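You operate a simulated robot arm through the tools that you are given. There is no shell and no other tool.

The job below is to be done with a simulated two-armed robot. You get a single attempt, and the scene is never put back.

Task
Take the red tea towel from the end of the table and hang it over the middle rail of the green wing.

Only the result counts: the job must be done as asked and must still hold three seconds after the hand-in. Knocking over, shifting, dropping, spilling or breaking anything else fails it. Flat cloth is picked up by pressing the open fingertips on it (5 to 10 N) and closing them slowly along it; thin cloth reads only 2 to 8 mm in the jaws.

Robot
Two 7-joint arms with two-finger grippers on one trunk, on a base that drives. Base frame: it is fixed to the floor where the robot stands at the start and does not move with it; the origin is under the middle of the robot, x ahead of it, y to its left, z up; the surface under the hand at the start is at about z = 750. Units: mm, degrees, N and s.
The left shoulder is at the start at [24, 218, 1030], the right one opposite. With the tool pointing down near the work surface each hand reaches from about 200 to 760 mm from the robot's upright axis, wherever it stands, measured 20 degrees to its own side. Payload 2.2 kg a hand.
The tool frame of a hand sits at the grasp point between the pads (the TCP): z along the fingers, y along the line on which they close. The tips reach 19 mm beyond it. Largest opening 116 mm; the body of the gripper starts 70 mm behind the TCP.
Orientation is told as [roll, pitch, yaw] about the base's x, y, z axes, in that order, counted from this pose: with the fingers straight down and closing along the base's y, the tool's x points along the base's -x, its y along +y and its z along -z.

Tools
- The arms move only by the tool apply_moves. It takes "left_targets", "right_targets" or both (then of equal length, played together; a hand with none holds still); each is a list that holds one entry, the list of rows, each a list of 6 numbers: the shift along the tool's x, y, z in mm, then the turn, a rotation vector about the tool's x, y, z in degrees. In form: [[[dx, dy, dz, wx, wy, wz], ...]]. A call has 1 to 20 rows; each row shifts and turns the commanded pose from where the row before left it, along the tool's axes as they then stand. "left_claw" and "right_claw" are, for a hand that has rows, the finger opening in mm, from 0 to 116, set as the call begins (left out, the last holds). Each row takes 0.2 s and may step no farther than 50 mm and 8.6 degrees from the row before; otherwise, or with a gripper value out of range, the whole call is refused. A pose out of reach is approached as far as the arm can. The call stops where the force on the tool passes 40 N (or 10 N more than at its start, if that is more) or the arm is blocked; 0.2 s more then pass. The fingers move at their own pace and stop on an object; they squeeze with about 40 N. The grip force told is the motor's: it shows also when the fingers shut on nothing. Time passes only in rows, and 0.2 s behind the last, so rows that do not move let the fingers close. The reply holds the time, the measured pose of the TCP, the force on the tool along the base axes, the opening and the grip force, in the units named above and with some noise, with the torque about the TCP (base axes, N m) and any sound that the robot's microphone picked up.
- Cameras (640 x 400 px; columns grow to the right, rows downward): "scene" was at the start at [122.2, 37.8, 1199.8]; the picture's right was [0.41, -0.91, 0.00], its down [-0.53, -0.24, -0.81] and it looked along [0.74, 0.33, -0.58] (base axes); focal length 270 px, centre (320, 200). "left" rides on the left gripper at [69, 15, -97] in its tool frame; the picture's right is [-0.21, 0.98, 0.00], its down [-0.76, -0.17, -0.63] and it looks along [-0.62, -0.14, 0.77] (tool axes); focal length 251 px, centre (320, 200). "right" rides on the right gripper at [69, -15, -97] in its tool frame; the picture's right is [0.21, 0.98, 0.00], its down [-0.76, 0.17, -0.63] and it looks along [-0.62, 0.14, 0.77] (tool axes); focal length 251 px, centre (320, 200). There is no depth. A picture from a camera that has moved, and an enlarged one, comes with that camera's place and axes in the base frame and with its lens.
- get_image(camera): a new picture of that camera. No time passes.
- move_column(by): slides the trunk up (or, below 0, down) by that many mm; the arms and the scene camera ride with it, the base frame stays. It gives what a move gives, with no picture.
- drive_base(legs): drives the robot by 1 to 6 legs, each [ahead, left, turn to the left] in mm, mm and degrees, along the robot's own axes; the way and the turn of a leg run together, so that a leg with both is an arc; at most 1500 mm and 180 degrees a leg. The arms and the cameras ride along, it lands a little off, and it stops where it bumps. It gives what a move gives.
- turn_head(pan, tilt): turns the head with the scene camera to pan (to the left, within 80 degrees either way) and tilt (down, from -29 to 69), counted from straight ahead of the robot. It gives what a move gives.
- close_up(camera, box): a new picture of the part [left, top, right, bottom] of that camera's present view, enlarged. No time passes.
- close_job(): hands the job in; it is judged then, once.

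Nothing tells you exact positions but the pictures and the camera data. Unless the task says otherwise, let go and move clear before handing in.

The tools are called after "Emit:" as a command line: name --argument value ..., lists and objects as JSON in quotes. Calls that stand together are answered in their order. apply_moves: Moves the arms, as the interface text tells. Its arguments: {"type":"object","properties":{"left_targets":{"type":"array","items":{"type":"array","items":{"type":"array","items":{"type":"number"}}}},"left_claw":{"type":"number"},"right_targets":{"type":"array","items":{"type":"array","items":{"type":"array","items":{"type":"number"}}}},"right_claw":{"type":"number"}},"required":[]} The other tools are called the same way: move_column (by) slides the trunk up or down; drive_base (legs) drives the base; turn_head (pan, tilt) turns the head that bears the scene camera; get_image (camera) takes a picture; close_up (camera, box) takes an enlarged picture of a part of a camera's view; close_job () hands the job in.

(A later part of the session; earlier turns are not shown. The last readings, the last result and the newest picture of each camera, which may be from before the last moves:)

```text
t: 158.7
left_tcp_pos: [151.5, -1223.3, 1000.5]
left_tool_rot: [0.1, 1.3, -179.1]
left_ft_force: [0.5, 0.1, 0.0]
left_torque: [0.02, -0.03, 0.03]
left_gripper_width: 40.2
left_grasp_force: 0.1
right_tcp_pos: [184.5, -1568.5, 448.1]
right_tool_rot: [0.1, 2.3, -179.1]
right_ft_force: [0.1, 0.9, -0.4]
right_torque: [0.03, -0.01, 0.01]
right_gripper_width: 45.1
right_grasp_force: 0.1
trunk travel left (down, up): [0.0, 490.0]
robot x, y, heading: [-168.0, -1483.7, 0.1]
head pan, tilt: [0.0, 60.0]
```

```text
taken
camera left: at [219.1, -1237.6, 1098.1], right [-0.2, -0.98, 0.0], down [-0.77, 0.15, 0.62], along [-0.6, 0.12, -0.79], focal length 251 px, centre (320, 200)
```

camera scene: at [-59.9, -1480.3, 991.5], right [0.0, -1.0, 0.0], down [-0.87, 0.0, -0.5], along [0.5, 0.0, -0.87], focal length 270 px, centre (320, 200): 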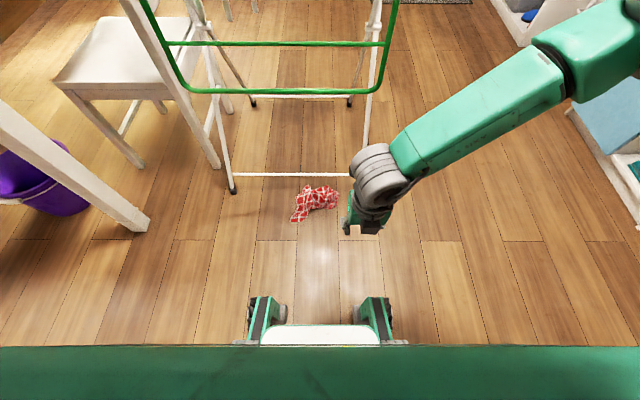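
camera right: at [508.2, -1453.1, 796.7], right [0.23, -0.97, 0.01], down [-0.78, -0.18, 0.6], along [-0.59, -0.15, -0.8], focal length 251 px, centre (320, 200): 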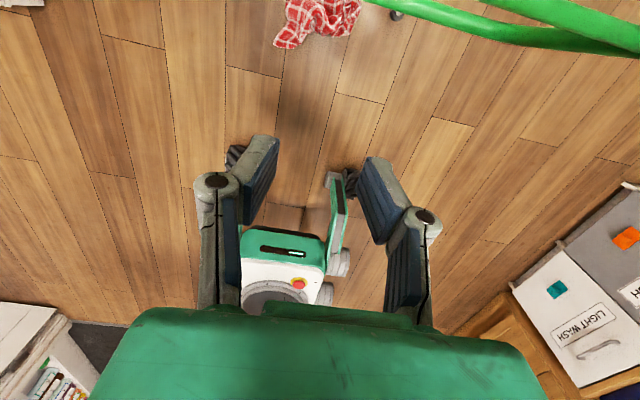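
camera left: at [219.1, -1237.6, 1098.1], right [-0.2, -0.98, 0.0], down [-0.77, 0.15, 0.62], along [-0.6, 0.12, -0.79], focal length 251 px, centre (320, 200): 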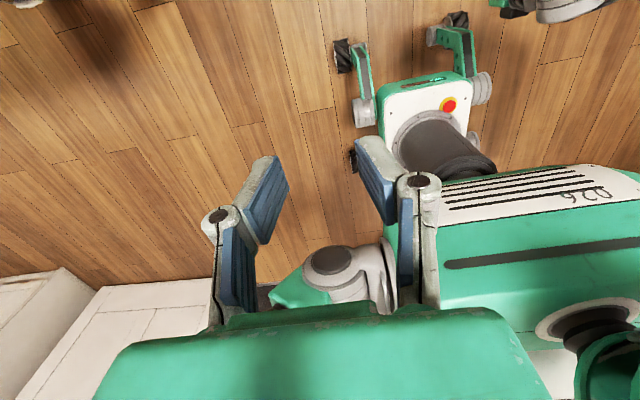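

I'll lower the right hand near floor level here first (so the elbow drops too), with a slight forward tilt.

Emit:
apply_moves --right_targets '[[[-6, 0, 35, 0, 0, 0], [-6, 0, 35, 0, 0, 0], [-6, 0, 35, 0, 0, 0], [-6, 0, 35, 0, 0, 0], [-6, 0, 35, 0, 0, 0], [-6, 0, 35, 0, 0, 0], [-6, 0, 35, 0, 0, 0], [-6, 0, 35, 0, 0, 0], [0, 0, 20, 0, 0, 0], [0, 0, 0, 0, 8, 0]]]'

Emit:
get_image --camera "scene"

Emit:
get_image --camera "left"

Emit:
get_image --camera "right"

```text
t: 160.9
left_tcp_pos: [152.2, -1224.2, 1000.9]
left_tool_rot: [0.1, 1.3, -179.1]
left_ft_force: [0.6, 0.0, 0.2]
left_torque: [0.01, 0.03, -0.03]
left_gripper_width: 40.0
left_grasp_force: 0.1
right_tcp_pos: [148.1, -1569.1, 145.5]
right_tool_rot: [0.1, 10.3, -179.2]
right_ft_force: [0.2, 0.1, 0.1]
right_torque: [0.01, 0.01, 0.0]
right_gripper_width: 45.1
right_grasp_force: 0.0
trunk travel left (down, up): [0.0, 490.0]
robot x, y, heading: [-168.8, -1478.8, 0.4]
head pan, tilt: [0.0, 60.0]
```

```text
taken
camera scene: at [-60.3, -1480.3, 991.5], right [0.0, -1.0, 0.0], down [-0.87, 0.0, -0.5], along [0.5, 0.0, -0.87], focal length 270 px, centre (320, 200)
```

scene: 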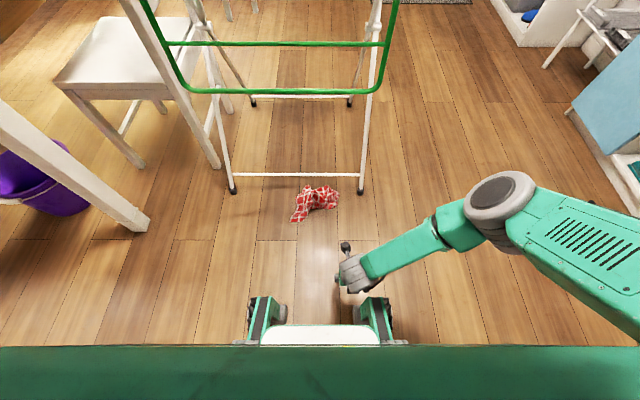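

```text
taken
camera left: at [219.2, -1238.0, 1098.1], right [-0.2, -0.98, 0.0], down [-0.77, 0.15, 0.62], along [-0.6, 0.12, -0.79], focal length 251 px, centre (320, 200)
```

left: 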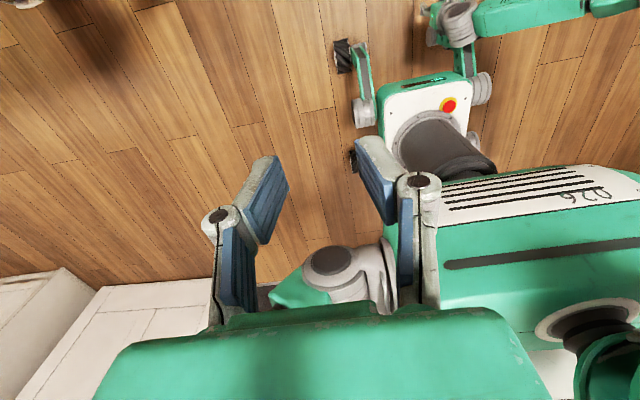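

```text
taken
camera right: at [197.6, -1552.5, 252.7], right [0.23, -0.97, 0.04], down [-0.85, -0.18, 0.49], along [-0.47, -0.14, -0.87], focal length 251 px, centre (320, 200)
```

right: 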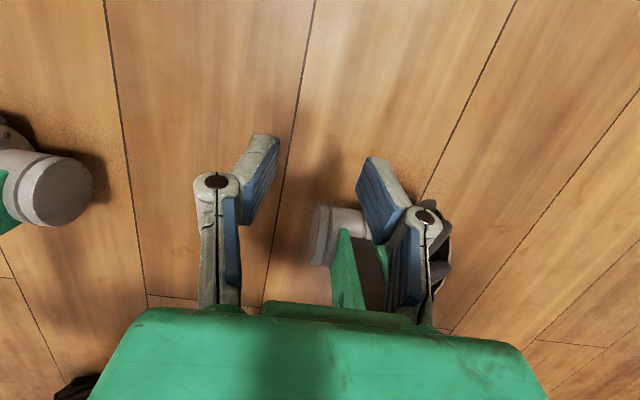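

The right hand reaches low comfortably. Now drive sideways and forward so the towel's protruding corner comes under the right hand.

Emit:
drive_base --legs '[[0, 151, 0], [255, 0, 0]]'

Emit:
get_image --camera "scene"

Emit:
get_image --camera "right"

```text
t: 163.7
left_tcp_pos: [405.6, -1075.1, 1000.9]
left_tool_rot: [-0.2, 1.3, -178.9]
left_ft_force: [1.2, -0.4, 0.0]
left_torque: [0.02, -0.01, 0.0]
left_gripper_width: 39.9
left_grasp_force: 0.1
right_tcp_pos: [400.6, -1418.2, 144.8]
right_tool_rot: [-0.3, 10.2, -179.1]
right_ft_force: [-0.1, -0.3, -0.1]
right_torque: [0.04, -0.05, 0.03]
right_gripper_width: 44.9
right_grasp_force: 0.1
trunk travel left (down, up): [0.0, 490.0]
robot x, y, heading: [85.0, -1326.5, 0.3]
head pan, tilt: [0.0, 60.0]
```

```text
taken
camera scene: at [192.8, -1333.3, 991.4], right [0.01, -1.0, 0.0], down [-0.87, 0.0, -0.5], along [0.5, 0.01, -0.87], focal length 270 px, centre (320, 200)
```

scene: 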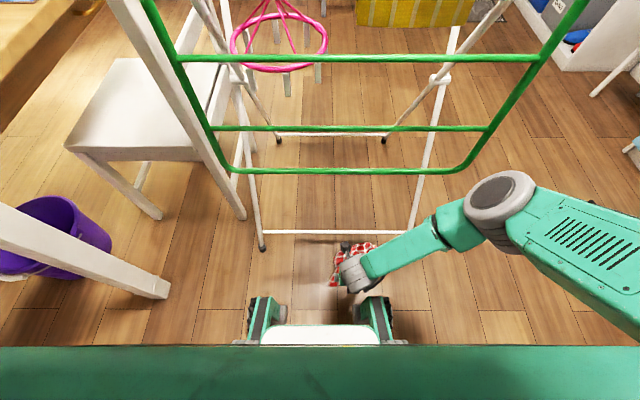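

```text
taken
camera right: at [450.4, -1401.8, 252.2], right [0.23, -0.97, 0.04], down [-0.85, -0.18, 0.49], along [-0.47, -0.14, -0.87], focal length 251 px, centre (320, 200)
```

right: 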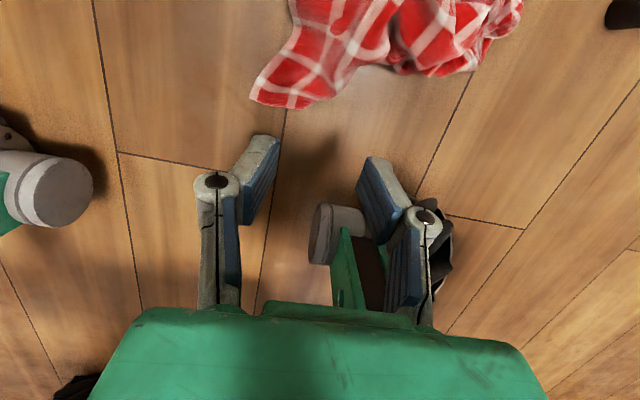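

Emit:
apply_moves --right_targets '[[[1.4, -3, 17, 0, 0, 0], [1.4, -3, 17, 0, 0, 0], [1.4, -3, 17, 0, 0, 0], [1.4, -3, 17, 0, 0, 0], [1.4, -3, 17, 0, 0, 0], [1.4, -3, 17, 0, 0, 0], [0, 0, 0, 0, 0, 0]]]' --right_claw 96

Emit:
get_image --camera "right"

```text
t: 165.3
left_tcp_pos: [402.4, -1070.4, 999.3]
left_tool_rot: [0.2, 1.4, -179.1]
left_ft_force: [-0.4, 0.5, -0.4]
left_torque: [-0.06, 0.01, 0.01]
left_gripper_width: 40.3
left_grasp_force: 0.0
right_tcp_pos: [427.5, -1400.3, 48.0]
right_tool_rot: [0.1, 10.4, -179.2]
right_ft_force: [-0.4, 0.4, -0.7]
right_torque: [-0.01, -0.02, 0.0]
right_gripper_width: 95.9
right_grasp_force: 0.0
trunk travel left (down, up): [0.0, 490.0]
robot x, y, heading: [86.0, -1328.2, 0.3]
head pan, tilt: [0.0, 60.0]
```

```text
taken
camera right: at [475.8, -1382.1, 154.5], right [0.23, -0.97, 0.04], down [-0.85, -0.18, 0.49], along [-0.47, -0.14, -0.87], focal length 251 px, centre (320, 200)
```

right: 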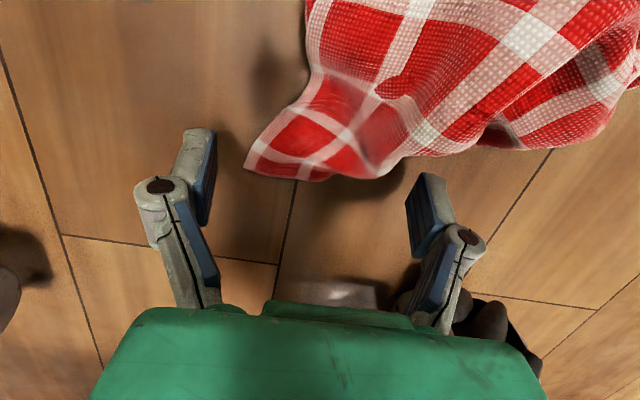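

Aligned: the lobe lies between the open fingers. Lower to the floor in small steps.

Emit:
apply_moves --right_targets '[[[-0.8, 0, 8, 0, 0, 0], [-0.8, 0, 8, 0, 0, 0], [-0.8, 0, 6, 0, 0, 0], [0, 0, 0, 0, 0, 0]]]'

Emit:
apply_moves --right_targets '[[[0, 0, 2, 0, 0, 0], [0, 0, 2, 0, 0, 0], [0, 0, 0, 0, 0, 0]]]'

```text
t: 166.3
left_tcp_pos: [401.7, -1071.7, 1000.7]
left_tool_rot: [0.2, 1.2, -179.0]
left_ft_force: [0.7, 0.4, 0.3]
left_torque: [0.02, -0.03, -0.03]
left_gripper_width: 40.2
left_grasp_force: 0.1
right_tcp_pos: [427.2, -1399.5, 47.6]
right_tool_rot: [0.2, 10.3, -179.1]
right_ft_force: [-1.1, 0.4, 0.2]
right_torque: [-0.01, -0.03, 0.03]
right_gripper_width: 96.0
right_grasp_force: 0.0
right hand out of reach, approached as far as the arm can: row 1, 2, 3
trunk travel left (down, up): [0.0, 490.0]
robot x, y, heading: [82.3, -1327.3, 0.3]
head pan, tilt: [0.0, 60.0]
```

```text
t: 167.1
left_tcp_pos: [401.9, -1071.6, 1000.7]
left_tool_rot: [0.1, 1.4, -178.9]
left_ft_force: [-1.2, 0.0, -0.6]
left_torque: [-0.04, 0.01, -0.04]
left_gripper_width: 40.1
left_grasp_force: 0.1
right_tcp_pos: [426.9, -1398.9, 44.9]
right_tool_rot: [0.0, 10.3, -179.0]
right_ft_force: [-0.7, -0.5, 0.4]
right_torque: [-0.01, -0.03, -0.02]
right_gripper_width: 96.0
right_grasp_force: 0.0
trunk travel left (down, up): [0.0, 490.0]
robot x, y, heading: [88.5, -1332.6, 0.5]
head pan, tilt: [0.0, 60.0]
```

Just out of reach of the floor; I'll raise the hand, bring the base 45 mm closer and 40 mm left, then re-aim.

Emit:
apply_moves --right_targets '[[[0, 0, -15, 0, 0, 0], [0, 0, -20, 0, 0, 0], [-10, 10, -10, 0, 0, 0], [-10, 10, -5, 0, 0, 0], [-12, 10, 0, 0, 0, 0], [-12, 10, 0, 0, 0, 0]]]'

Emit:
drive_base --legs '[[45, 40, 0]]'

Emit:
get_image --camera "right"

```text
t: 168.5
left_tcp_pos: [401.9, -1071.5, 999.7]
left_tool_rot: [0.2, 1.4, -178.9]
left_ft_force: [0.0, -0.4, 0.3]
left_torque: [0.0, -0.01, -0.01]
left_gripper_width: 39.8
left_grasp_force: 0.1
right_tcp_pos: [374.4, -1440.0, 85.7]
right_tool_rot: [0.0, 10.3, -179.1]
right_ft_force: [-0.3, -0.3, 0.8]
right_torque: [0.0, 0.0, 0.01]
right_gripper_width: 95.9
right_grasp_force: 0.0
trunk travel left (down, up): [0.0, 490.0]
robot x, y, heading: [86.5, -1328.8, 0.4]
head pan, tilt: [0.0, 60.0]
```

```text
t: 169.5
left_tcp_pos: [448.7, -1056.4, 1004.1]
left_tool_rot: [-1.0, 1.4, -179.1]
left_ft_force: [-0.2, 0.1, 0.7]
left_torque: [0.13, 0.0, 0.0]
left_gripper_width: 40.1
left_grasp_force: 0.0
right_tcp_pos: [419.7, -1408.2, 81.5]
right_tool_rot: [-0.9, 10.3, -179.1]
right_ft_force: [-0.9, -0.8, 0.3]
right_torque: [0.11, 0.05, 0.04]
right_gripper_width: 96.1
right_grasp_force: 0.0
trunk travel left (down, up): [0.0, 490.0]
robot x, y, heading: [134.0, -1291.9, 0.3]
head pan, tilt: [0.0, 60.0]
```

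```text
taken
camera right: at [469.6, -1393.8, 189.5], right [0.23, -0.97, 0.02], down [-0.85, -0.19, 0.48], along [-0.47, -0.13, -0.87], focal length 251 px, centre (320, 200)
```

right: 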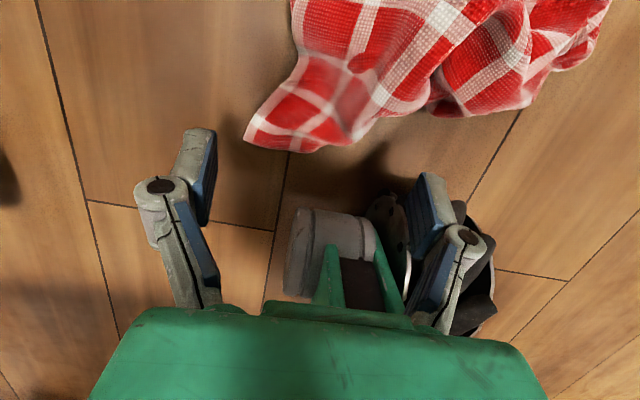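

Emit:
apply_moves --right_targets '[[[0.2, -1.6, 11, 0, 0, 0], [0.2, -1.6, 11, 0, 0, 0], [0.2, -1.6, 11, 0, 0, 0], [0.2, -1.6, 11, 0, 0, 0], [0.2, -1.6, 8, 0, 0, 0], [0, 0, 0, 0, 0, 0]]]'

Emit:
get_image --camera "right"

```text
t: 170.9
left_tcp_pos: [445.3, -1049.7, 1002.6]
left_tool_rot: [-0.6, 1.5, -179.2]
left_ft_force: [0.0, -0.6, 0.2]
left_torque: [0.02, 0.02, 0.04]
left_gripper_width: 39.9
left_grasp_force: 0.0
right_tcp_pos: [430.5, -1402.5, 31.0]
right_tool_rot: [-0.1, 10.4, -179.2]
right_ft_force: [0.2, -1.0, 0.9]
right_torque: [0.04, 0.0, 0.01]
right_gripper_width: 95.7
right_grasp_force: 0.0
trunk travel left (down, up): [0.0, 490.0]
robot x, y, heading: [129.9, -1299.0, 0.4]
head pan, tilt: [0.0, 60.0]
```

```text
taken
camera right: at [479.5, -1386.1, 139.9], right [0.22, -0.97, 0.03], down [-0.86, -0.18, 0.48], along [-0.47, -0.14, -0.87], focal length 251 px, centre (320, 200)
```

right: 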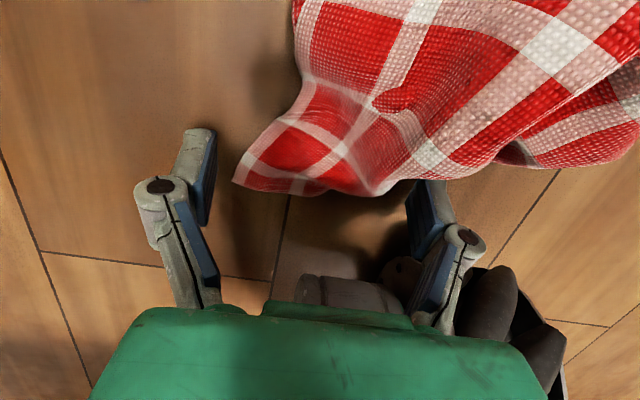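

Emit:
apply_moves --right_targets '[[[0, 0, 3, 0, 0, 0], [0, 0, 3, 0, 0, 0], [0, 0, 3, 0, 0, 0], [0, 0, 0, 0, 0, 0]]]'

```text
t: 171.9
left_tcp_pos: [446.1, -1039.6, 1001.8]
left_tool_rot: [-0.1, 1.4, -179.1]
left_ft_force: [0.4, 0.8, 0.0]
left_torque: [-0.04, 0.01, -0.01]
left_gripper_width: 40.0
left_grasp_force: 0.0
right_tcp_pos: [431.6, -1398.0, 24.9]
right_tool_rot: [0.1, 10.5, -179.2]
right_ft_force: [-0.5, 0.5, -0.1]
right_torque: [-0.01, -0.03, 0.01]
right_gripper_width: 95.9
right_grasp_force: 0.0
trunk travel left (down, up): [0.0, 490.0]
robot x, y, heading: [134.8, -1292.6, 0.4]
head pan, tilt: [0.0, 60.0]
```

Emit:
apply_moves --right_targets '[[[0, 0, 2, 0, 0, 0], [0, 0, 2, 0, 0, 0], [0, 0, 0, 0, 0, 0]]]'

Emit:
apply_moves --right_targets '[[[0, 0, 0, 0, 0, 0]]]' --right_claw 80

Emit:
get_image --camera "right"

```text
t: 172.7
left_tcp_pos: [446.1, -1038.9, 1000.5]
left_tool_rot: [-0.1, 1.4, -179.1]
left_ft_force: [0.3, -0.2, -0.2]
left_torque: [-0.01, 0.0, 0.01]
left_gripper_width: 40.1
left_grasp_force: 0.0
right_tcp_pos: [432.7, -1399.4, 21.8]
right_tool_rot: [0.2, 10.4, -179.0]
right_ft_force: [0.8, 0.6, -1.0]
right_torque: [0.01, 0.0, -0.02]
right_gripper_width: 95.9
right_grasp_force: 0.2
trunk travel left (down, up): [0.0, 490.0]
robot x, y, heading: [135.1, -1293.2, 0.3]
head pan, tilt: [0.0, 60.0]
```

```text
t: 173.1
left_tcp_pos: [445.7, -1040.1, 1000.7]
left_tool_rot: [-0.2, 1.5, -179.1]
left_ft_force: [0.0, -1.0, 0.0]
left_torque: [0.03, 0.03, -0.01]
left_gripper_width: 40.0
left_grasp_force: 0.0
right_tcp_pos: [432.6, -1399.8, 21.1]
right_tool_rot: [0.1, 10.3, -179.0]
right_ft_force: [0.0, -0.6, -0.2]
right_torque: [0.02, 0.01, 0.02]
right_gripper_width: 80.0
right_grasp_force: 0.0
trunk travel left (down, up): [0.0, 490.0]
robot x, y, heading: [133.3, -1295.1, 0.5]
head pan, tilt: [0.0, 60.0]
```

```text
taken
camera right: at [482.0, -1383.0, 128.0], right [0.23, -0.97, 0.04], down [-0.86, -0.18, 0.49], along [-0.47, -0.14, -0.87], focal length 251 px, centre (320, 200)
```

right: 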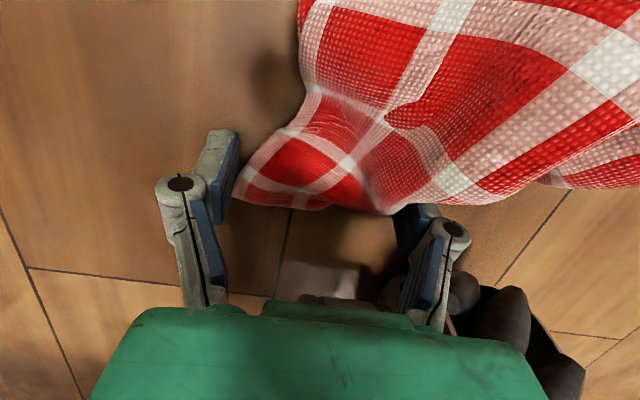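

Emit:
apply_moves --right_targets '[[[0, 0, 0, 0, 0, 0]]]' --right_claw 60

Emit:
apply_moves --right_targets '[[[0, 0, 0, 0, 0, 0]]]' --right_claw 40

Emit:
get_image --camera "right"

Emit:
apply_moves --right_targets '[[[0, 0, 0, 0, 0, 0]]]' --right_claw 22

Emit:
apply_moves --right_targets '[[[0, 0, 0, 0, 0, 0], [0, 0, 0, 0, 0, 0], [0, 0, 0, 0, 0, 0]]]' --right_claw 0

Emit:
get_image --camera "right"

```text
t: 173.5
left_tcp_pos: [445.7, -1040.3, 1001.1]
left_tool_rot: [-0.1, 1.5, -179.0]
left_ft_force: [0.6, 0.4, 0.6]
left_torque: [-0.05, -0.01, 0.01]
left_gripper_width: 39.8
left_grasp_force: 0.1
right_tcp_pos: [433.3, -1399.4, 21.2]
right_tool_rot: [0.1, 10.5, -179.0]
right_ft_force: [-1.5, -0.7, 6.1]
right_torque: [0.19, 0.06, -0.05]
right_gripper_width: 60.6
right_grasp_force: 0.1
trunk travel left (down, up): [0.0, 490.0]
robot x, y, heading: [131.1, -1293.2, 0.1]
head pan, tilt: [0.0, 60.0]
```

```text
t: 173.9
left_tcp_pos: [446.6, -1039.5, 1002.2]
left_tool_rot: [0.0, 1.5, -179.0]
left_ft_force: [0.4, 0.2, 0.2]
left_torque: [-0.03, -0.01, 0.01]
left_gripper_width: 40.1
left_grasp_force: 0.2
right_tcp_pos: [433.0, -1400.3, 21.3]
right_tool_rot: [0.1, 10.4, -179.2]
right_ft_force: [0.6, 1.6, 3.6]
right_torque: [0.03, 0.04, -0.01]
right_gripper_width: 39.5
right_grasp_force: 0.0
trunk travel left (down, up): [0.0, 490.0]
robot x, y, heading: [131.5, -1293.1, 0.3]
head pan, tilt: [0.0, 60.0]
```

```text
taken
camera right: at [482.2, -1383.1, 128.4], right [0.23, -0.97, 0.04], down [-0.86, -0.18, 0.49], along [-0.47, -0.15, -0.87], focal length 251 px, centre (320, 200)
```

right: 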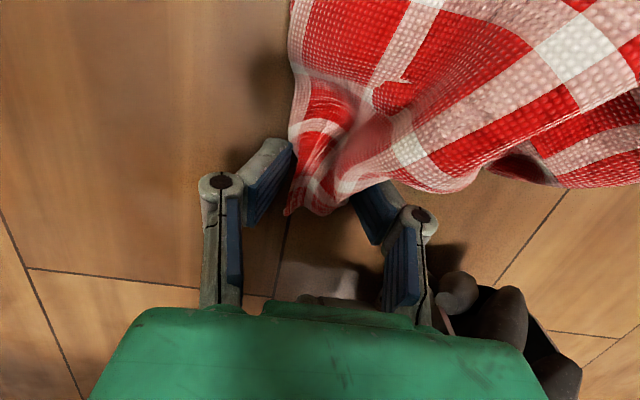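

```text
t: 174.3
left_tcp_pos: [445.6, -1041.2, 1000.6]
left_tool_rot: [-0.2, 1.4, -179.1]
left_ft_force: [0.7, 0.2, 0.4]
left_torque: [0.01, 0.03, 0.02]
left_gripper_width: 39.8
left_grasp_force: 0.0
right_tcp_pos: [432.3, -1400.3, 21.4]
right_tool_rot: [0.1, 10.3, -179.1]
right_ft_force: [-4.4, -1.4, 21.4]
right_torque: [-0.06, 0.25, 0.02]
right_gripper_width: 21.4
right_grasp_force: 9.1
trunk travel left (down, up): [0.0, 490.0]
robot x, y, heading: [128.9, -1296.7, 0.3]
head pan, tilt: [0.0, 60.0]
```

```text
t: 175.1
left_tcp_pos: [444.9, -1040.1, 1001.4]
left_tool_rot: [-0.2, 1.4, -179.0]
left_ft_force: [-0.9, -0.4, -1.0]
left_torque: [-0.01, 0.02, 0.03]
left_gripper_width: 40.1
left_grasp_force: 0.1
right_tcp_pos: [433.9, -1401.2, 20.4]
right_tool_rot: [0.2, 10.4, -179.1]
right_ft_force: [3.5, -2.9, 9.6]
right_torque: [-0.03, -0.12, -0.03]
right_gripper_width: 4.7
right_grasp_force: 33.8
trunk travel left (down, up): [0.0, 490.0]
robot x, y, heading: [130.6, -1299.3, 0.3]
head pan, tilt: [0.0, 60.0]
```

```text
taken
camera right: at [482.6, -1383.3, 128.5], right [0.23, -0.97, 0.04], down [-0.86, -0.18, 0.49], along [-0.46, -0.15, -0.87], focal length 251 px, centre (320, 200)
```

right: 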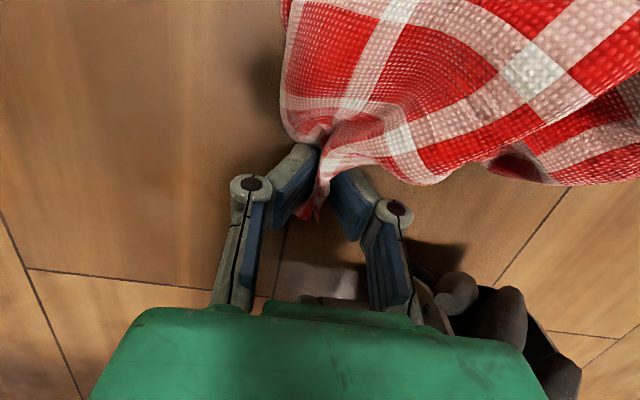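

A strong multi-layer hold on the corner (4.7 mm, with cloth tail gathered behind the tips). Lifting.

Emit:
apply_moves --right_targets '[[[2, 0, -12, 0, 0, 0], [2, 0, -12, 0, 0, 0], [3, 0, -20, 0, 0, 0], [3, 0, -20, 0, 0, 0], [4, 0, -25, 0, 0, 0], [4, 0, -25, 0, 0, 0], [5, 0, -30, 0, 0, 0], [5, 0, -30, 0, 0, 0], [5, 0, -30, 0, 0, 0], [5, 0, -30, 0, 0, 0], [5, 0, -30, 0, 0, 0], [5, 0, -30, 0, 0, 0]]]'

Emit:
get_image --camera "scene"

Emit:
get_image --camera "right"

```text
t: 177.7
left_tcp_pos: [446.4, -1039.9, 1001.2]
left_tool_rot: [0.0, 1.4, -179.1]
left_ft_force: [0.5, 0.0, 0.4]
left_torque: [0.03, 0.01, -0.01]
left_gripper_width: 39.7
left_grasp_force: 0.0
right_tcp_pos: [425.7, -1398.8, 319.1]
right_tool_rot: [0.2, 10.4, -179.1]
right_ft_force: [-0.3, 0.3, -0.2]
right_torque: [0.01, -0.01, -0.01]
right_gripper_width: 4.3
right_grasp_force: 33.4
trunk travel left (down, up): [0.0, 490.0]
robot x, y, heading: [130.4, -1293.0, 0.3]
head pan, tilt: [0.0, 60.0]
```

```text
taken
camera scene: at [237.2, -1294.5, 991.5], right [0.01, -1.0, 0.0], down [-0.87, -0.01, -0.5], along [0.5, 0.0, -0.87], focal length 270 px, centre (320, 200)
```

scene: 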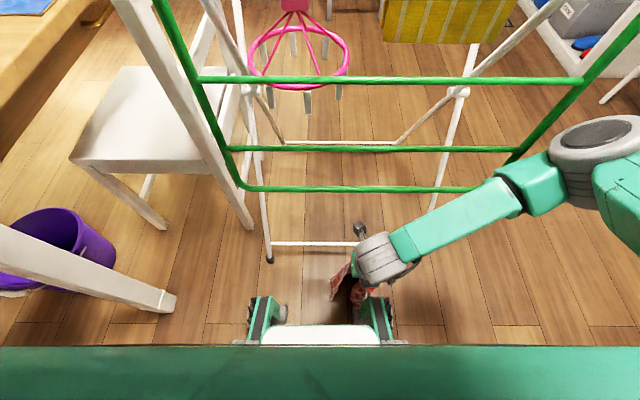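

```text
taken
camera right: at [475.8, -1382.2, 426.7], right [0.23, -0.97, 0.04], down [-0.86, -0.18, 0.49], along [-0.47, -0.15, -0.87], focal length 251 px, centre (320, 200)
```

right: 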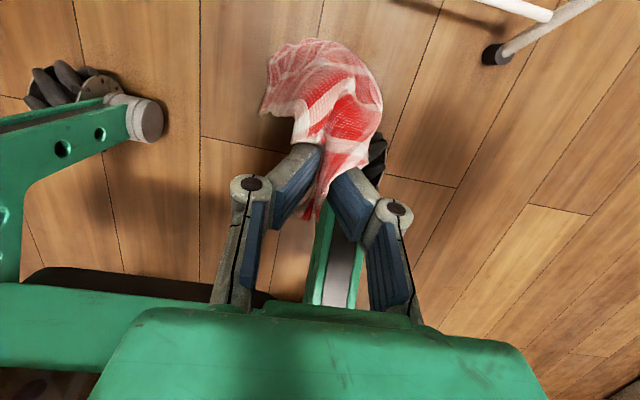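

Held firmly. I back away from the rack to get room.

Emit:
drive_base --legs '[[-330, 0, 0]]'

Emit:
apply_moves --right_targets '[[[7, 0, -36, 0, 0, 0], [7, 0, -36, 0, 0, 0], [7, 0, -36, 0, 0, 0], [7, 0, -36, 0, 0, 0], [7, 0, -36, 0, 0, 0], [7, 0, -36, 0, 0, 0], [7, 0, -36, 0, 0, 0], [7, 0, -36, 0, 0, 0], [7, 0, -36, 0, 0, 0], [7, 0, -36, 0, 0, 0]]]'

Emit:
turn_head --pan 0 --tilt 45

Emit:
get_image --camera "scene"

```text
t: 179.9
left_tcp_pos: [114.3, -1042.0, 1002.1]
left_tool_rot: [-0.1, 1.5, -179.2]
left_ft_force: [0.2, 0.9, 0.2]
left_torque: [-0.02, 0.0, 0.0]
left_gripper_width: 40.1
left_grasp_force: 0.2
right_tcp_pos: [94.0, -1400.7, 320.0]
right_tool_rot: [0.1, 10.5, -179.2]
right_ft_force: [0.6, -0.4, 0.2]
right_torque: [0.05, 0.01, -0.02]
right_gripper_width: 4.6
right_grasp_force: 33.3
trunk travel left (down, up): [0.0, 490.0]
robot x, y, heading: [-197.9, -1297.0, -0.2]
head pan, tilt: [0.0, 60.0]
```

```text
t: 182.1
left_tcp_pos: [111.8, -1041.7, 1001.9]
left_tool_rot: [-0.1, 1.6, -179.2]
left_ft_force: [0.5, 0.2, 0.3]
left_torque: [0.03, -0.04, 0.02]
left_gripper_width: 40.0
left_grasp_force: 0.0
right_tcp_pos: [96.8, -1401.3, 687.2]
right_tool_rot: [0.2, 10.5, -179.0]
right_ft_force: [-1.1, 0.5, 0.4]
right_torque: [0.01, 0.03, 0.05]
right_gripper_width: 4.5
right_grasp_force: 32.9
trunk travel left (down, up): [0.0, 490.0]
robot x, y, heading: [-206.7, -1297.6, 0.3]
head pan, tilt: [0.0, 60.0]
```

```text
t: 182.9
left_tcp_pos: [111.6, -1042.0, 1002.2]
left_tool_rot: [-0.1, 1.5, -179.2]
left_ft_force: [0.4, 0.2, -0.1]
left_torque: [-0.03, -0.03, 0.04]
left_gripper_width: 40.0
left_grasp_force: 0.0
right_tcp_pos: [98.2, -1401.5, 687.1]
right_tool_rot: [0.0, 10.4, -179.2]
right_ft_force: [1.3, 0.2, -1.0]
right_torque: [-0.01, -0.01, -0.01]
right_gripper_width: 4.6
right_grasp_force: 33.3
trunk travel left (down, up): [0.0, 490.0]
robot x, y, heading: [-203.0, -1296.9, 0.5]
head pan, tilt: [0.0, 45.0]
```

```text
taken
camera scene: at [-81.0, -1296.4, 1010.9], right [0.0, -1.0, 0.0], down [-0.71, 0.0, -0.7], along [0.7, 0.0, -0.71], focal length 270 px, centre (320, 200)
```

scene: 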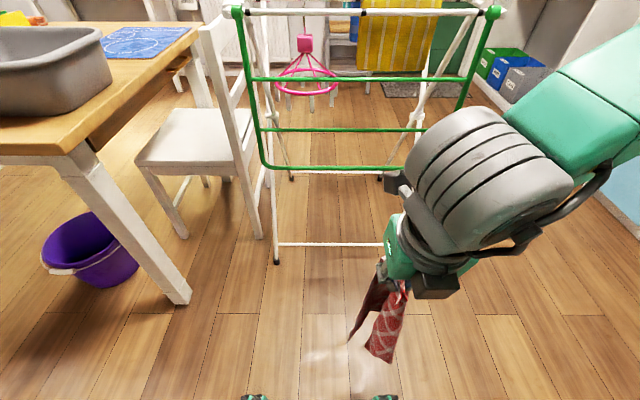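

The right hold is steady at 4.6 mm. Plan: right threads this end through the gap while the left holds the towel's middle. First extend the right arm forward, then point it forward again.

Emit:
apply_moves --right_targets '[[[28, -5, 3, 0, 0, 0], [28, -5, 3, 0, 0, 0], [28, -5, 3, 0, 0, 0], [28, -5, 3, 0, 0, 0], [28, -5, 3, 0, 0, 0], [28, -5, 3, 0, 0, 0], [28, -5, 3, 0, 0, 0], [28, -5, 3, 0, 0, 0], [28, -5, 3, 0, 0, 0]]]'

Emit:
apply_moves --right_targets '[[[0, 0, 0, 0, 8, 0], [0, 0, 0, 0, 8, 0], [0, 0, 0, 0, 8, 0], [0, 0, 0, 0, 8, 0], [0, 0, 0, 0, 8, 0], [0, 0, 0, 0, 8, 0], [0, 0, 0, 0, 8, 0], [0, 0, 0, 0, 8, 0], [0, 0, 0, 0, 8, 0], [0, 0, 0, 0, 8, 0]]]'

Emit:
get_image --camera "scene"

Emit:
get_image --camera "right"

```text
t: 184.9
left_tcp_pos: [111.9, -1041.8, 1000.5]
left_tool_rot: [-0.1, 1.5, -179.2]
left_ft_force: [0.5, -0.5, -0.5]
left_torque: [-0.03, 0.0, 0.03]
left_gripper_width: 40.2
left_grasp_force: 0.0
right_tcp_pos: [349.5, -1351.4, 705.8]
right_tool_rot: [0.2, 10.4, -179.2]
right_ft_force: [-0.3, 0.6, -0.9]
right_torque: [0.04, 0.0, -0.02]
right_gripper_width: 4.6
right_grasp_force: 33.4
trunk travel left (down, up): [0.0, 490.0]
robot x, y, heading: [-200.9, -1297.4, 0.3]
head pan, tilt: [0.0, 45.0]
```

```text
t: 187.1
left_tcp_pos: [112.1, -1043.4, 1003.0]
left_tool_rot: [-0.1, 1.5, -179.2]
left_ft_force: [-0.1, -0.4, -0.5]
left_torque: [-0.01, -0.02, 0.0]
left_gripper_width: 39.7
left_grasp_force: 0.1
right_tcp_pos: [348.8, -1352.0, 705.3]
right_tool_rot: [171.5, 89.4, -7.7]
right_ft_force: [-0.5, 0.6, 0.0]
right_torque: [-0.02, 0.04, 0.01]
right_gripper_width: 4.8
right_grasp_force: 32.6
trunk travel left (down, up): [0.0, 490.0]
robot x, y, heading: [-200.7, -1295.4, 0.3]
head pan, tilt: [0.0, 45.0]
```

```text
taken
camera scene: at [-80.2, -1295.8, 1010.8], right [0.0, -1.0, 0.0], down [-0.71, 0.0, -0.7], along [0.7, 0.0, -0.71], focal length 270 px, centre (320, 200)
```

scene: 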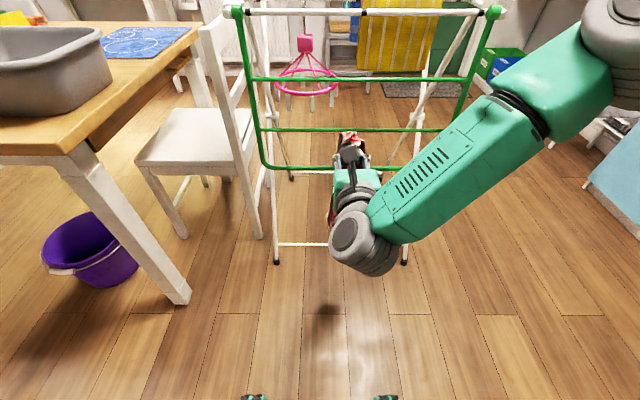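

```text
taken
camera right: at [249.8, -1336.8, 773.4], right [0.01, -0.98, 0.22], down [-0.62, -0.18, -0.76], along [0.78, -0.13, -0.61], focal length 251 px, centre (320, 200)
```

right: 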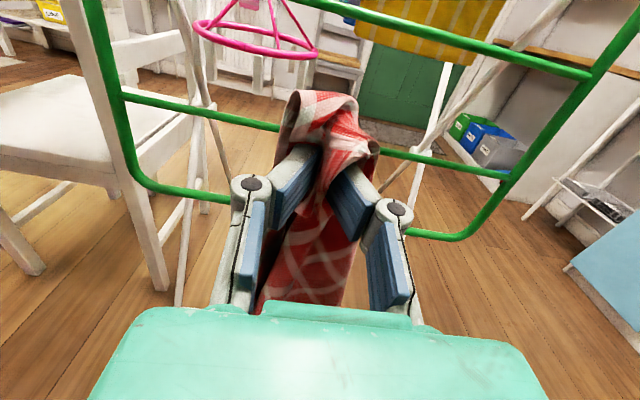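

Now bring the left hand forward beside the right, then point it forward as well.

Emit:
apply_moves --left_targets '[[[31, 20, 10, 0, 0, 0], [31, 20, 10, 0, 0, 0], [31, 20, 10, 0, 0, 0], [31, 20, 10, 0, 0, 0], [31, 20, 10, 0, 0, 0], [31, 20, 10, 0, 0, 0], [31, 20, 10, 0, 0, 0]]]' --left_claw 110

Emit:
apply_moves --left_targets '[[[0, 0, 0, 0, 8.2, 0], [0, 0, 0, 0, 8.2, 0], [0, 0, 0, 0, 8.2, 0], [0, 0, 0, 0, 8.2, 0], [0, 0, 0, 0, 8.2, 0], [0, 0, 0, 0, 8.2, 0], [0, 0, 0, 0, 8.2, 0], [0, 0, 0, 0, 8.2, 0], [0, 0, 0, 0, 8.2, 0], [0, 0, 0, 0, 8.2, 0], [0, 0, 0, 0, 8, 0]]]'

Emit:
get_image --camera "left"

Emit:
get_image --camera "scene"

```text
t: 188.7
left_tcp_pos: [333.8, -1180.2, 936.7]
left_tool_rot: [-0.3, 1.5, -179.2]
left_ft_force: [-0.2, -0.6, 0.4]
left_torque: [0.02, 0.04, -0.03]
left_gripper_width: 110.0
left_grasp_force: 0.1
right_tcp_pos: [348.7, -1352.6, 704.8]
right_tool_rot: [174.5, 89.5, -4.7]
right_ft_force: [-0.3, 0.5, 0.3]
right_torque: [-0.04, 0.01, -0.01]
right_gripper_width: 4.9
right_grasp_force: 33.5
trunk travel left (down, up): [0.0, 490.0]
robot x, y, heading: [-203.4, -1298.5, 0.4]
head pan, tilt: [0.0, 45.0]
```

```text
t: 191.1
left_tcp_pos: [332.7, -1180.7, 937.0]
left_tool_rot: [-174.5, 88.4, 6.2]
left_ft_force: [-0.5, 0.3, -0.2]
left_torque: [0.02, 0.0, -0.04]
left_gripper_width: 109.9
left_grasp_force: 0.1
right_tcp_pos: [347.9, -1352.0, 705.9]
right_tool_rot: [172.9, 89.5, -6.2]
right_ft_force: [0.0, -0.5, -0.3]
right_torque: [-0.02, 0.0, 0.02]
right_gripper_width: 4.6
right_grasp_force: 33.5
trunk travel left (down, up): [0.0, 490.0]
robot x, y, heading: [-205.4, -1300.9, 0.5]
head pan, tilt: [0.0, 45.0]
```

```text
taken
camera left: at [234.2, -1197.2, 1003.5], right [0.02, -0.98, -0.22], down [-0.61, 0.16, -0.77], along [0.79, 0.15, -0.59], focal length 251 px, centre (320, 200)
```

left: 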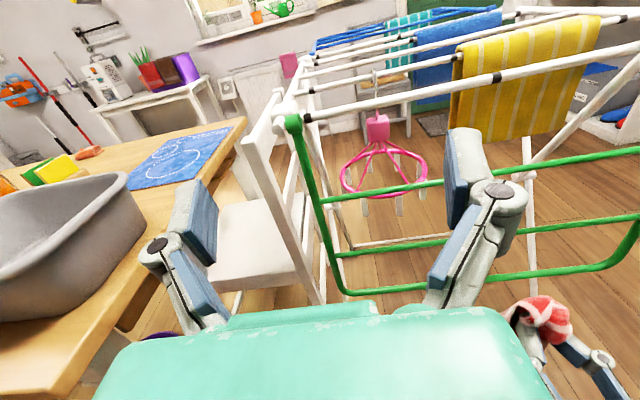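

```text
taken
camera scene: at [-79.7, -1297.9, 1010.8], right [0.0, -1.0, 0.0], down [-0.71, 0.0, -0.7], along [0.7, 0.0, -0.71], focal length 270 px, centre (320, 200)
```

scene: 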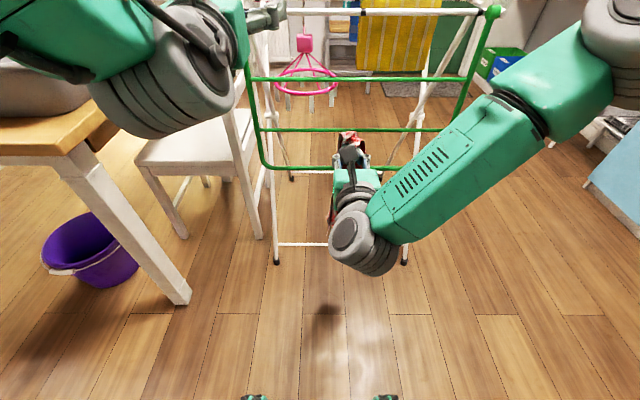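

Emit:
apply_moves --left_targets '[[[-40, 0, -3, 0, 0, 0], [-40, 0, -3, 0, 0, 0], [-40, 0, -3, 0, 0, 0], [-40, 0, -3, 0, 0, 0], [-40, 0, -3, 0, 0, 0], [-40, 0, -3, 0, 0, 0], [-40, 0, -3, 0, 0, 0], [-40, 0, -3, 0, 0, 0], [-40, 0, -3, 0, 0, 0], [-40, 0, -3, 0, 0, 0]]]'

Emit:
get_image --camera "left"

Emit:
get_image --camera "scene"

```text
t: 193.3
left_tcp_pos: [313.2, -1179.3, 535.8]
left_tool_rot: [-171.3, 88.4, 9.5]
left_ft_force: [0.6, -0.1, 0.2]
left_torque: [0.03, 0.02, 0.05]
left_gripper_width: 109.9
left_grasp_force: 0.1
right_tcp_pos: [348.3, -1353.7, 705.6]
right_tool_rot: [172.2, 89.5, -7.0]
right_ft_force: [-0.3, -0.7, -0.8]
right_torque: [0.0, 0.03, 0.02]
right_gripper_width: 5.0
right_grasp_force: 32.8
trunk travel left (down, up): [0.0, 490.0]
robot x, y, heading: [-198.0, -1297.6, 0.3]
head pan, tilt: [0.0, 45.0]
```

```text
taken
camera left: at [215.8, -1196.3, 602.5], right [0.02, -0.98, -0.22], down [-0.61, 0.16, -0.77], along [0.79, 0.15, -0.6], focal length 251 px, centre (320, 200)
```

left: 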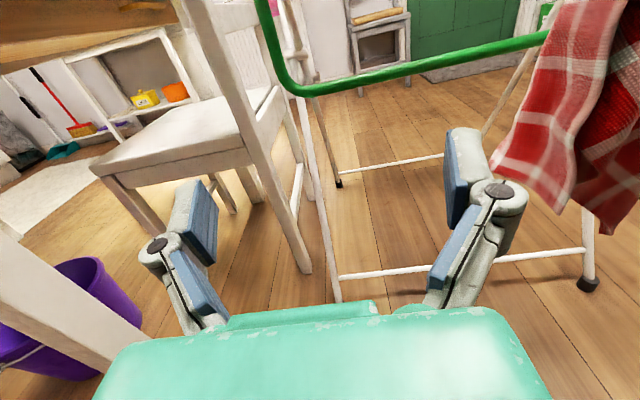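

```text
taken
camera scene: at [-79.2, -1297.5, 1010.7], right [0.0, -1.0, 0.0], down [-0.71, 0.0, -0.7], along [0.7, 0.0, -0.71], focal length 270 px, centre (320, 200)
```

scene: 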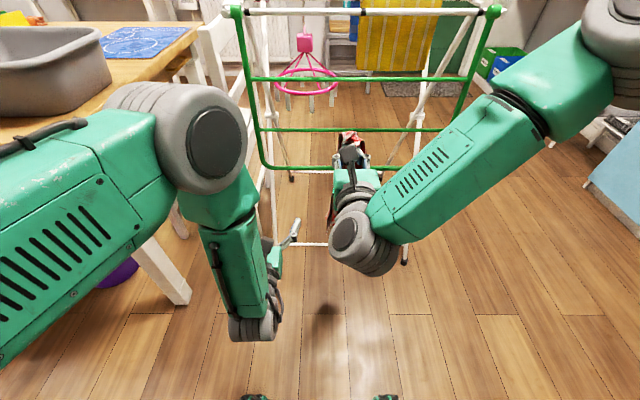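

Emit:
apply_moves --left_targets '[[[0, 25, -20, 0, 0, 0], [0, 25, -20, 0, 0, 0], [0, 25, -20, 0, 0, 0], [0, 25, -10, 0, 0, 0], [0, 25, 0, 0, 0, 0], [0, 25, 0, 0, 0, 0]]]'

Emit:
get_image --camera "left"

```text
t: 194.7
left_tcp_pos: [244.8, -1330.4, 534.2]
left_tool_rot: [-170.1, 88.4, 10.5]
left_ft_force: [0.7, -1.0, 0.2]
left_torque: [-0.02, -0.01, -0.04]
left_gripper_width: 110.2
left_grasp_force: 0.0
right_tcp_pos: [348.8, -1353.4, 704.6]
right_tool_rot: [178.2, 89.6, -1.1]
right_ft_force: [-0.4, 0.3, -0.9]
right_torque: [-0.03, -0.02, 0.03]
right_gripper_width: 4.7
right_grasp_force: 33.8
trunk travel left (down, up): [0.0, 490.0]
robot x, y, heading: [-199.5, -1297.2, 0.3]
head pan, tilt: [0.0, 45.0]
```

```text
taken
camera left: at [147.0, -1347.2, 600.4], right [0.02, -0.98, -0.22], down [-0.61, 0.16, -0.77], along [0.79, 0.15, -0.6], focal length 251 px, centre (320, 200)
```

left: 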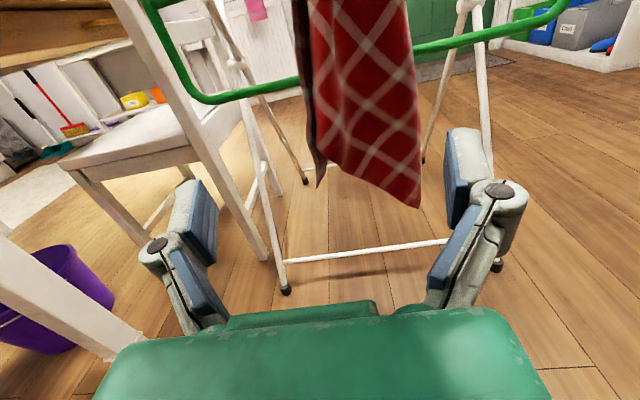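

The towel hangs folded about 260–310 mm long, held at the middle of its long edge, so its half-way line is only ~115 mm below the pinch — the direct insertion will now be nearly balanced. I drive over to y≈−1485 and closer to the wing.

Emit:
drive_base --legs '[[0, -132, 0], [105, 0, 0]]'

Emit:
get_image --camera "left"

Emit:
get_image --camera "right"

Emit:
get_image --camera "scene"

```text
t: 196.7
left_tcp_pos: [350.2, -1463.1, 533.3]
left_tool_rot: [-170.4, 88.5, 10.4]
left_ft_force: [0.2, -0.3, -0.7]
left_torque: [-0.03, 0.04, 0.04]
left_gripper_width: 110.0
left_grasp_force: 0.0
right_tcp_pos: [453.0, -1485.8, 706.0]
right_tool_rot: [-179.5, 89.5, 1.2]
right_ft_force: [-0.7, -0.6, 0.4]
right_torque: [-0.05, 0.03, 0.09]
right_gripper_width: 4.6
right_grasp_force: 32.9
trunk travel left (down, up): [0.0, 490.0]
robot x, y, heading: [-99.9, -1430.0, 0.4]
head pan, tilt: [0.0, 45.0]
```

```text
taken
camera left: at [251.7, -1480.0, 600.2], right [0.02, -0.98, -0.22], down [-0.61, 0.16, -0.77], along [0.79, 0.15, -0.6], focal length 251 px, centre (320, 200)
```

left: 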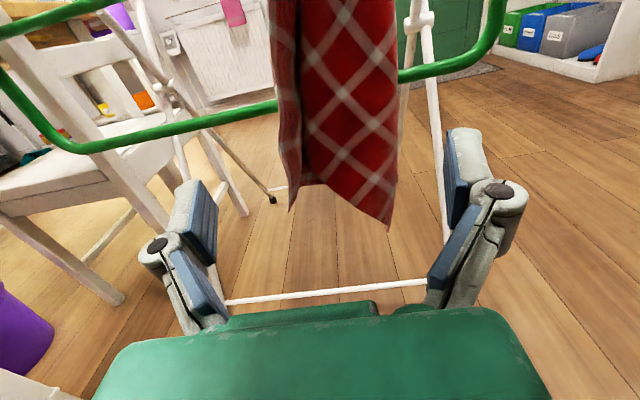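

```text
taken
camera right: at [355.2, -1471.8, 773.2], right [0.01, -0.98, 0.21], down [-0.62, -0.17, -0.76], along [0.78, -0.13, -0.61], focal length 251 px, centre (320, 200)
```

right: 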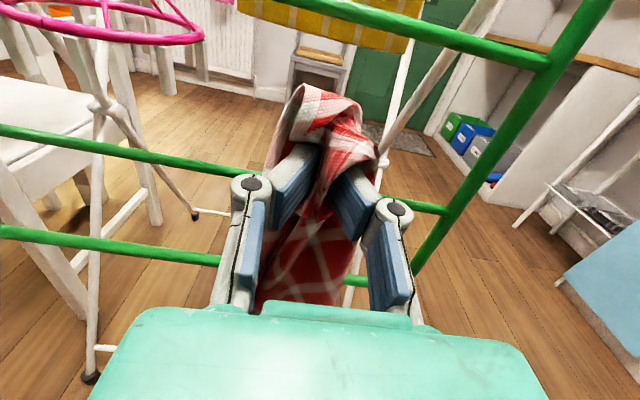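

```text
taken
camera scene: at [25.4, -1427.9, 1010.7], right [0.01, -1.0, 0.0], down [-0.71, -0.01, -0.7], along [0.7, 0.0, -0.71], focal length 270 px, centre (320, 200)
```

scene: 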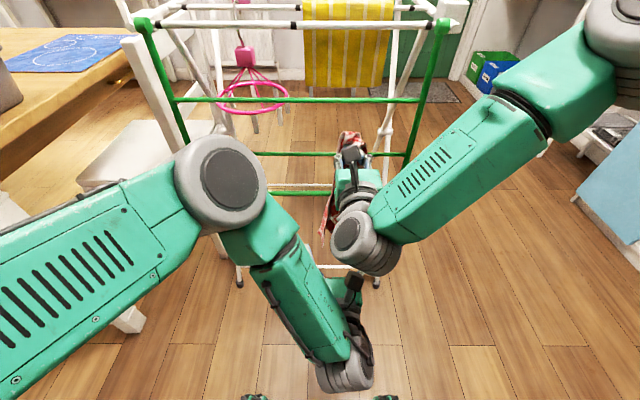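

Insert the right hand through the gap again, stepwise.

Emit:
apply_moves --right_targets '[[[2, 0, 14, 0, 0, 0], [2, 0, 14, 0, 0, 0], [2, 0, 14, 0, 0, 0], [0, 0, 14, 0, 0, 0], [0, 0, 14, 0, 0, 0]]]'

Emit:
get_image --camera "right"

Emit:
get_image --camera "left"

```text
t: 197.9
left_tcp_pos: [347.7, -1461.4, 534.6]
left_tool_rot: [-173.0, 88.3, 7.8]
left_ft_force: [0.3, 0.5, -0.4]
left_torque: [0.01, 0.01, -0.02]
left_gripper_width: 110.2
left_grasp_force: 0.1
right_tcp_pos: [521.5, -1483.8, 713.0]
right_tool_rot: [175.1, 89.3, -4.1]
right_ft_force: [-0.6, 1.6, -0.6]
right_torque: [-0.03, 0.05, 0.0]
right_gripper_width: 4.8
right_grasp_force: 33.3
trunk travel left (down, up): [0.0, 490.0]
robot x, y, heading: [-97.9, -1426.0, 0.2]
head pan, tilt: [0.0, 45.0]
```

```text
taken
camera right: at [422.6, -1468.5, 781.4], right [0.01, -0.98, 0.22], down [-0.62, -0.18, -0.76], along [0.78, -0.13, -0.61], focal length 251 px, centre (320, 200)
```

right: 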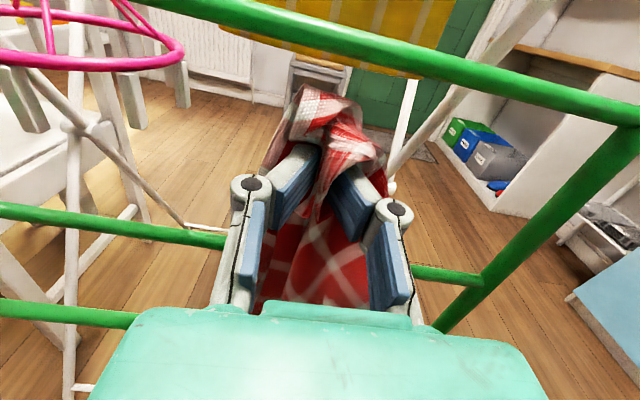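

```text
taken
camera left: at [249.9, -1477.7, 601.4], right [0.02, -0.98, -0.22], down [-0.61, 0.16, -0.77], along [0.79, 0.15, -0.59], focal length 251 px, centre (320, 200)
```

left: 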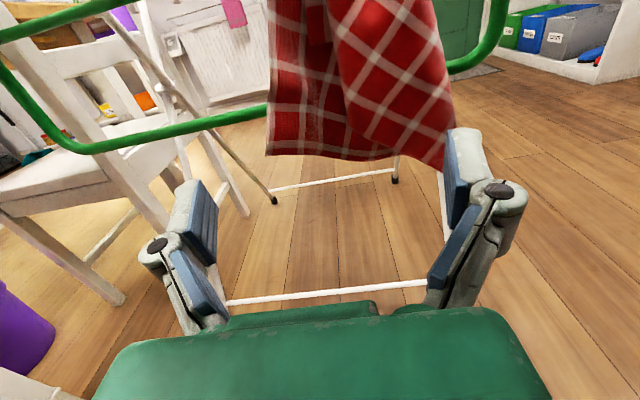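

Emit:
apply_moves --right_targets '[[[0, 0, 14, 0, 0, 0], [0, 0, 14, 0, 0, 0], [0, 0, 14, 0, 0, 0], [0, 0, 14, 0, 0, 0], [0, 0, 14, 0, 0, 0], [0, 0, 8, 0, 0, 0], [0, 0, 0, 0, 0, 0]]]'

Emit:
get_image --camera "right"

Emit:
get_image --camera "left"

Emit:
get_image --camera "scene"

```text
t: 199.5
left_tcp_pos: [347.4, -1464.0, 533.9]
left_tool_rot: [-166.9, 88.2, 14.0]
left_ft_force: [-0.1, -0.3, 0.5]
left_torque: [-0.02, 0.02, -0.01]
left_gripper_width: 110.1
left_grasp_force: 0.1
right_tcp_pos: [599.1, -1486.0, 714.7]
right_tool_rot: [-166.9, 89.4, 13.9]
right_ft_force: [0.9, -0.3, 0.3]
right_torque: [-0.02, 0.0, 0.01]
right_gripper_width: 4.8
right_grasp_force: 32.5
trunk travel left (down, up): [0.0, 490.0]
robot x, y, heading: [-98.4, -1431.5, 0.3]
head pan, tilt: [0.0, 45.0]
```

```text
taken
camera right: at [500.6, -1471.6, 782.5], right [0.01, -0.98, 0.21], down [-0.62, -0.17, -0.76], along [0.78, -0.12, -0.61], focal length 251 px, centre (320, 200)
```

right: 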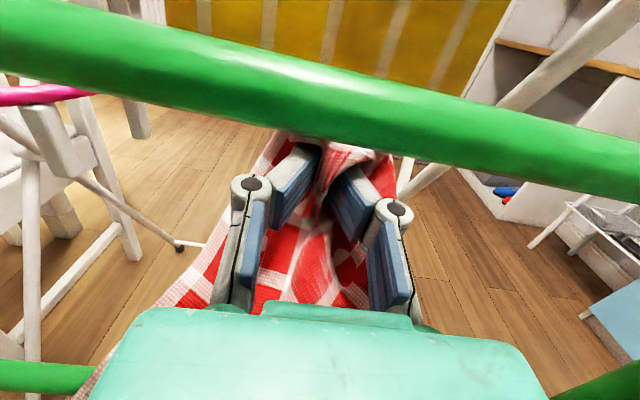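

```text
taken
camera left: at [249.6, -1481.5, 601.3], right [0.02, -0.97, -0.22], down [-0.61, 0.16, -0.77], along [0.79, 0.15, -0.59], focal length 251 px, centre (320, 200)
```

left: 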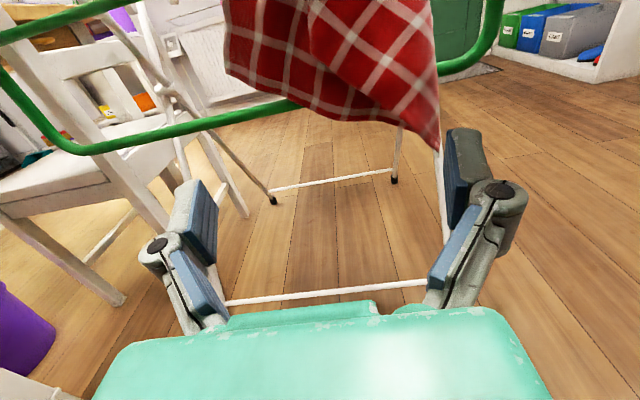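

```text
taken
camera scene: at [25.2, -1431.0, 1010.7], right [0.0, -1.0, 0.0], down [-0.71, 0.0, -0.7], along [0.7, 0.0, -0.71], focal length 270 px, centre (320, 200)
```

scene: 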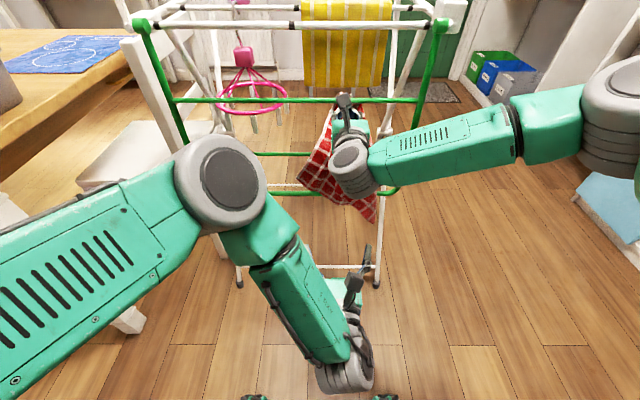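

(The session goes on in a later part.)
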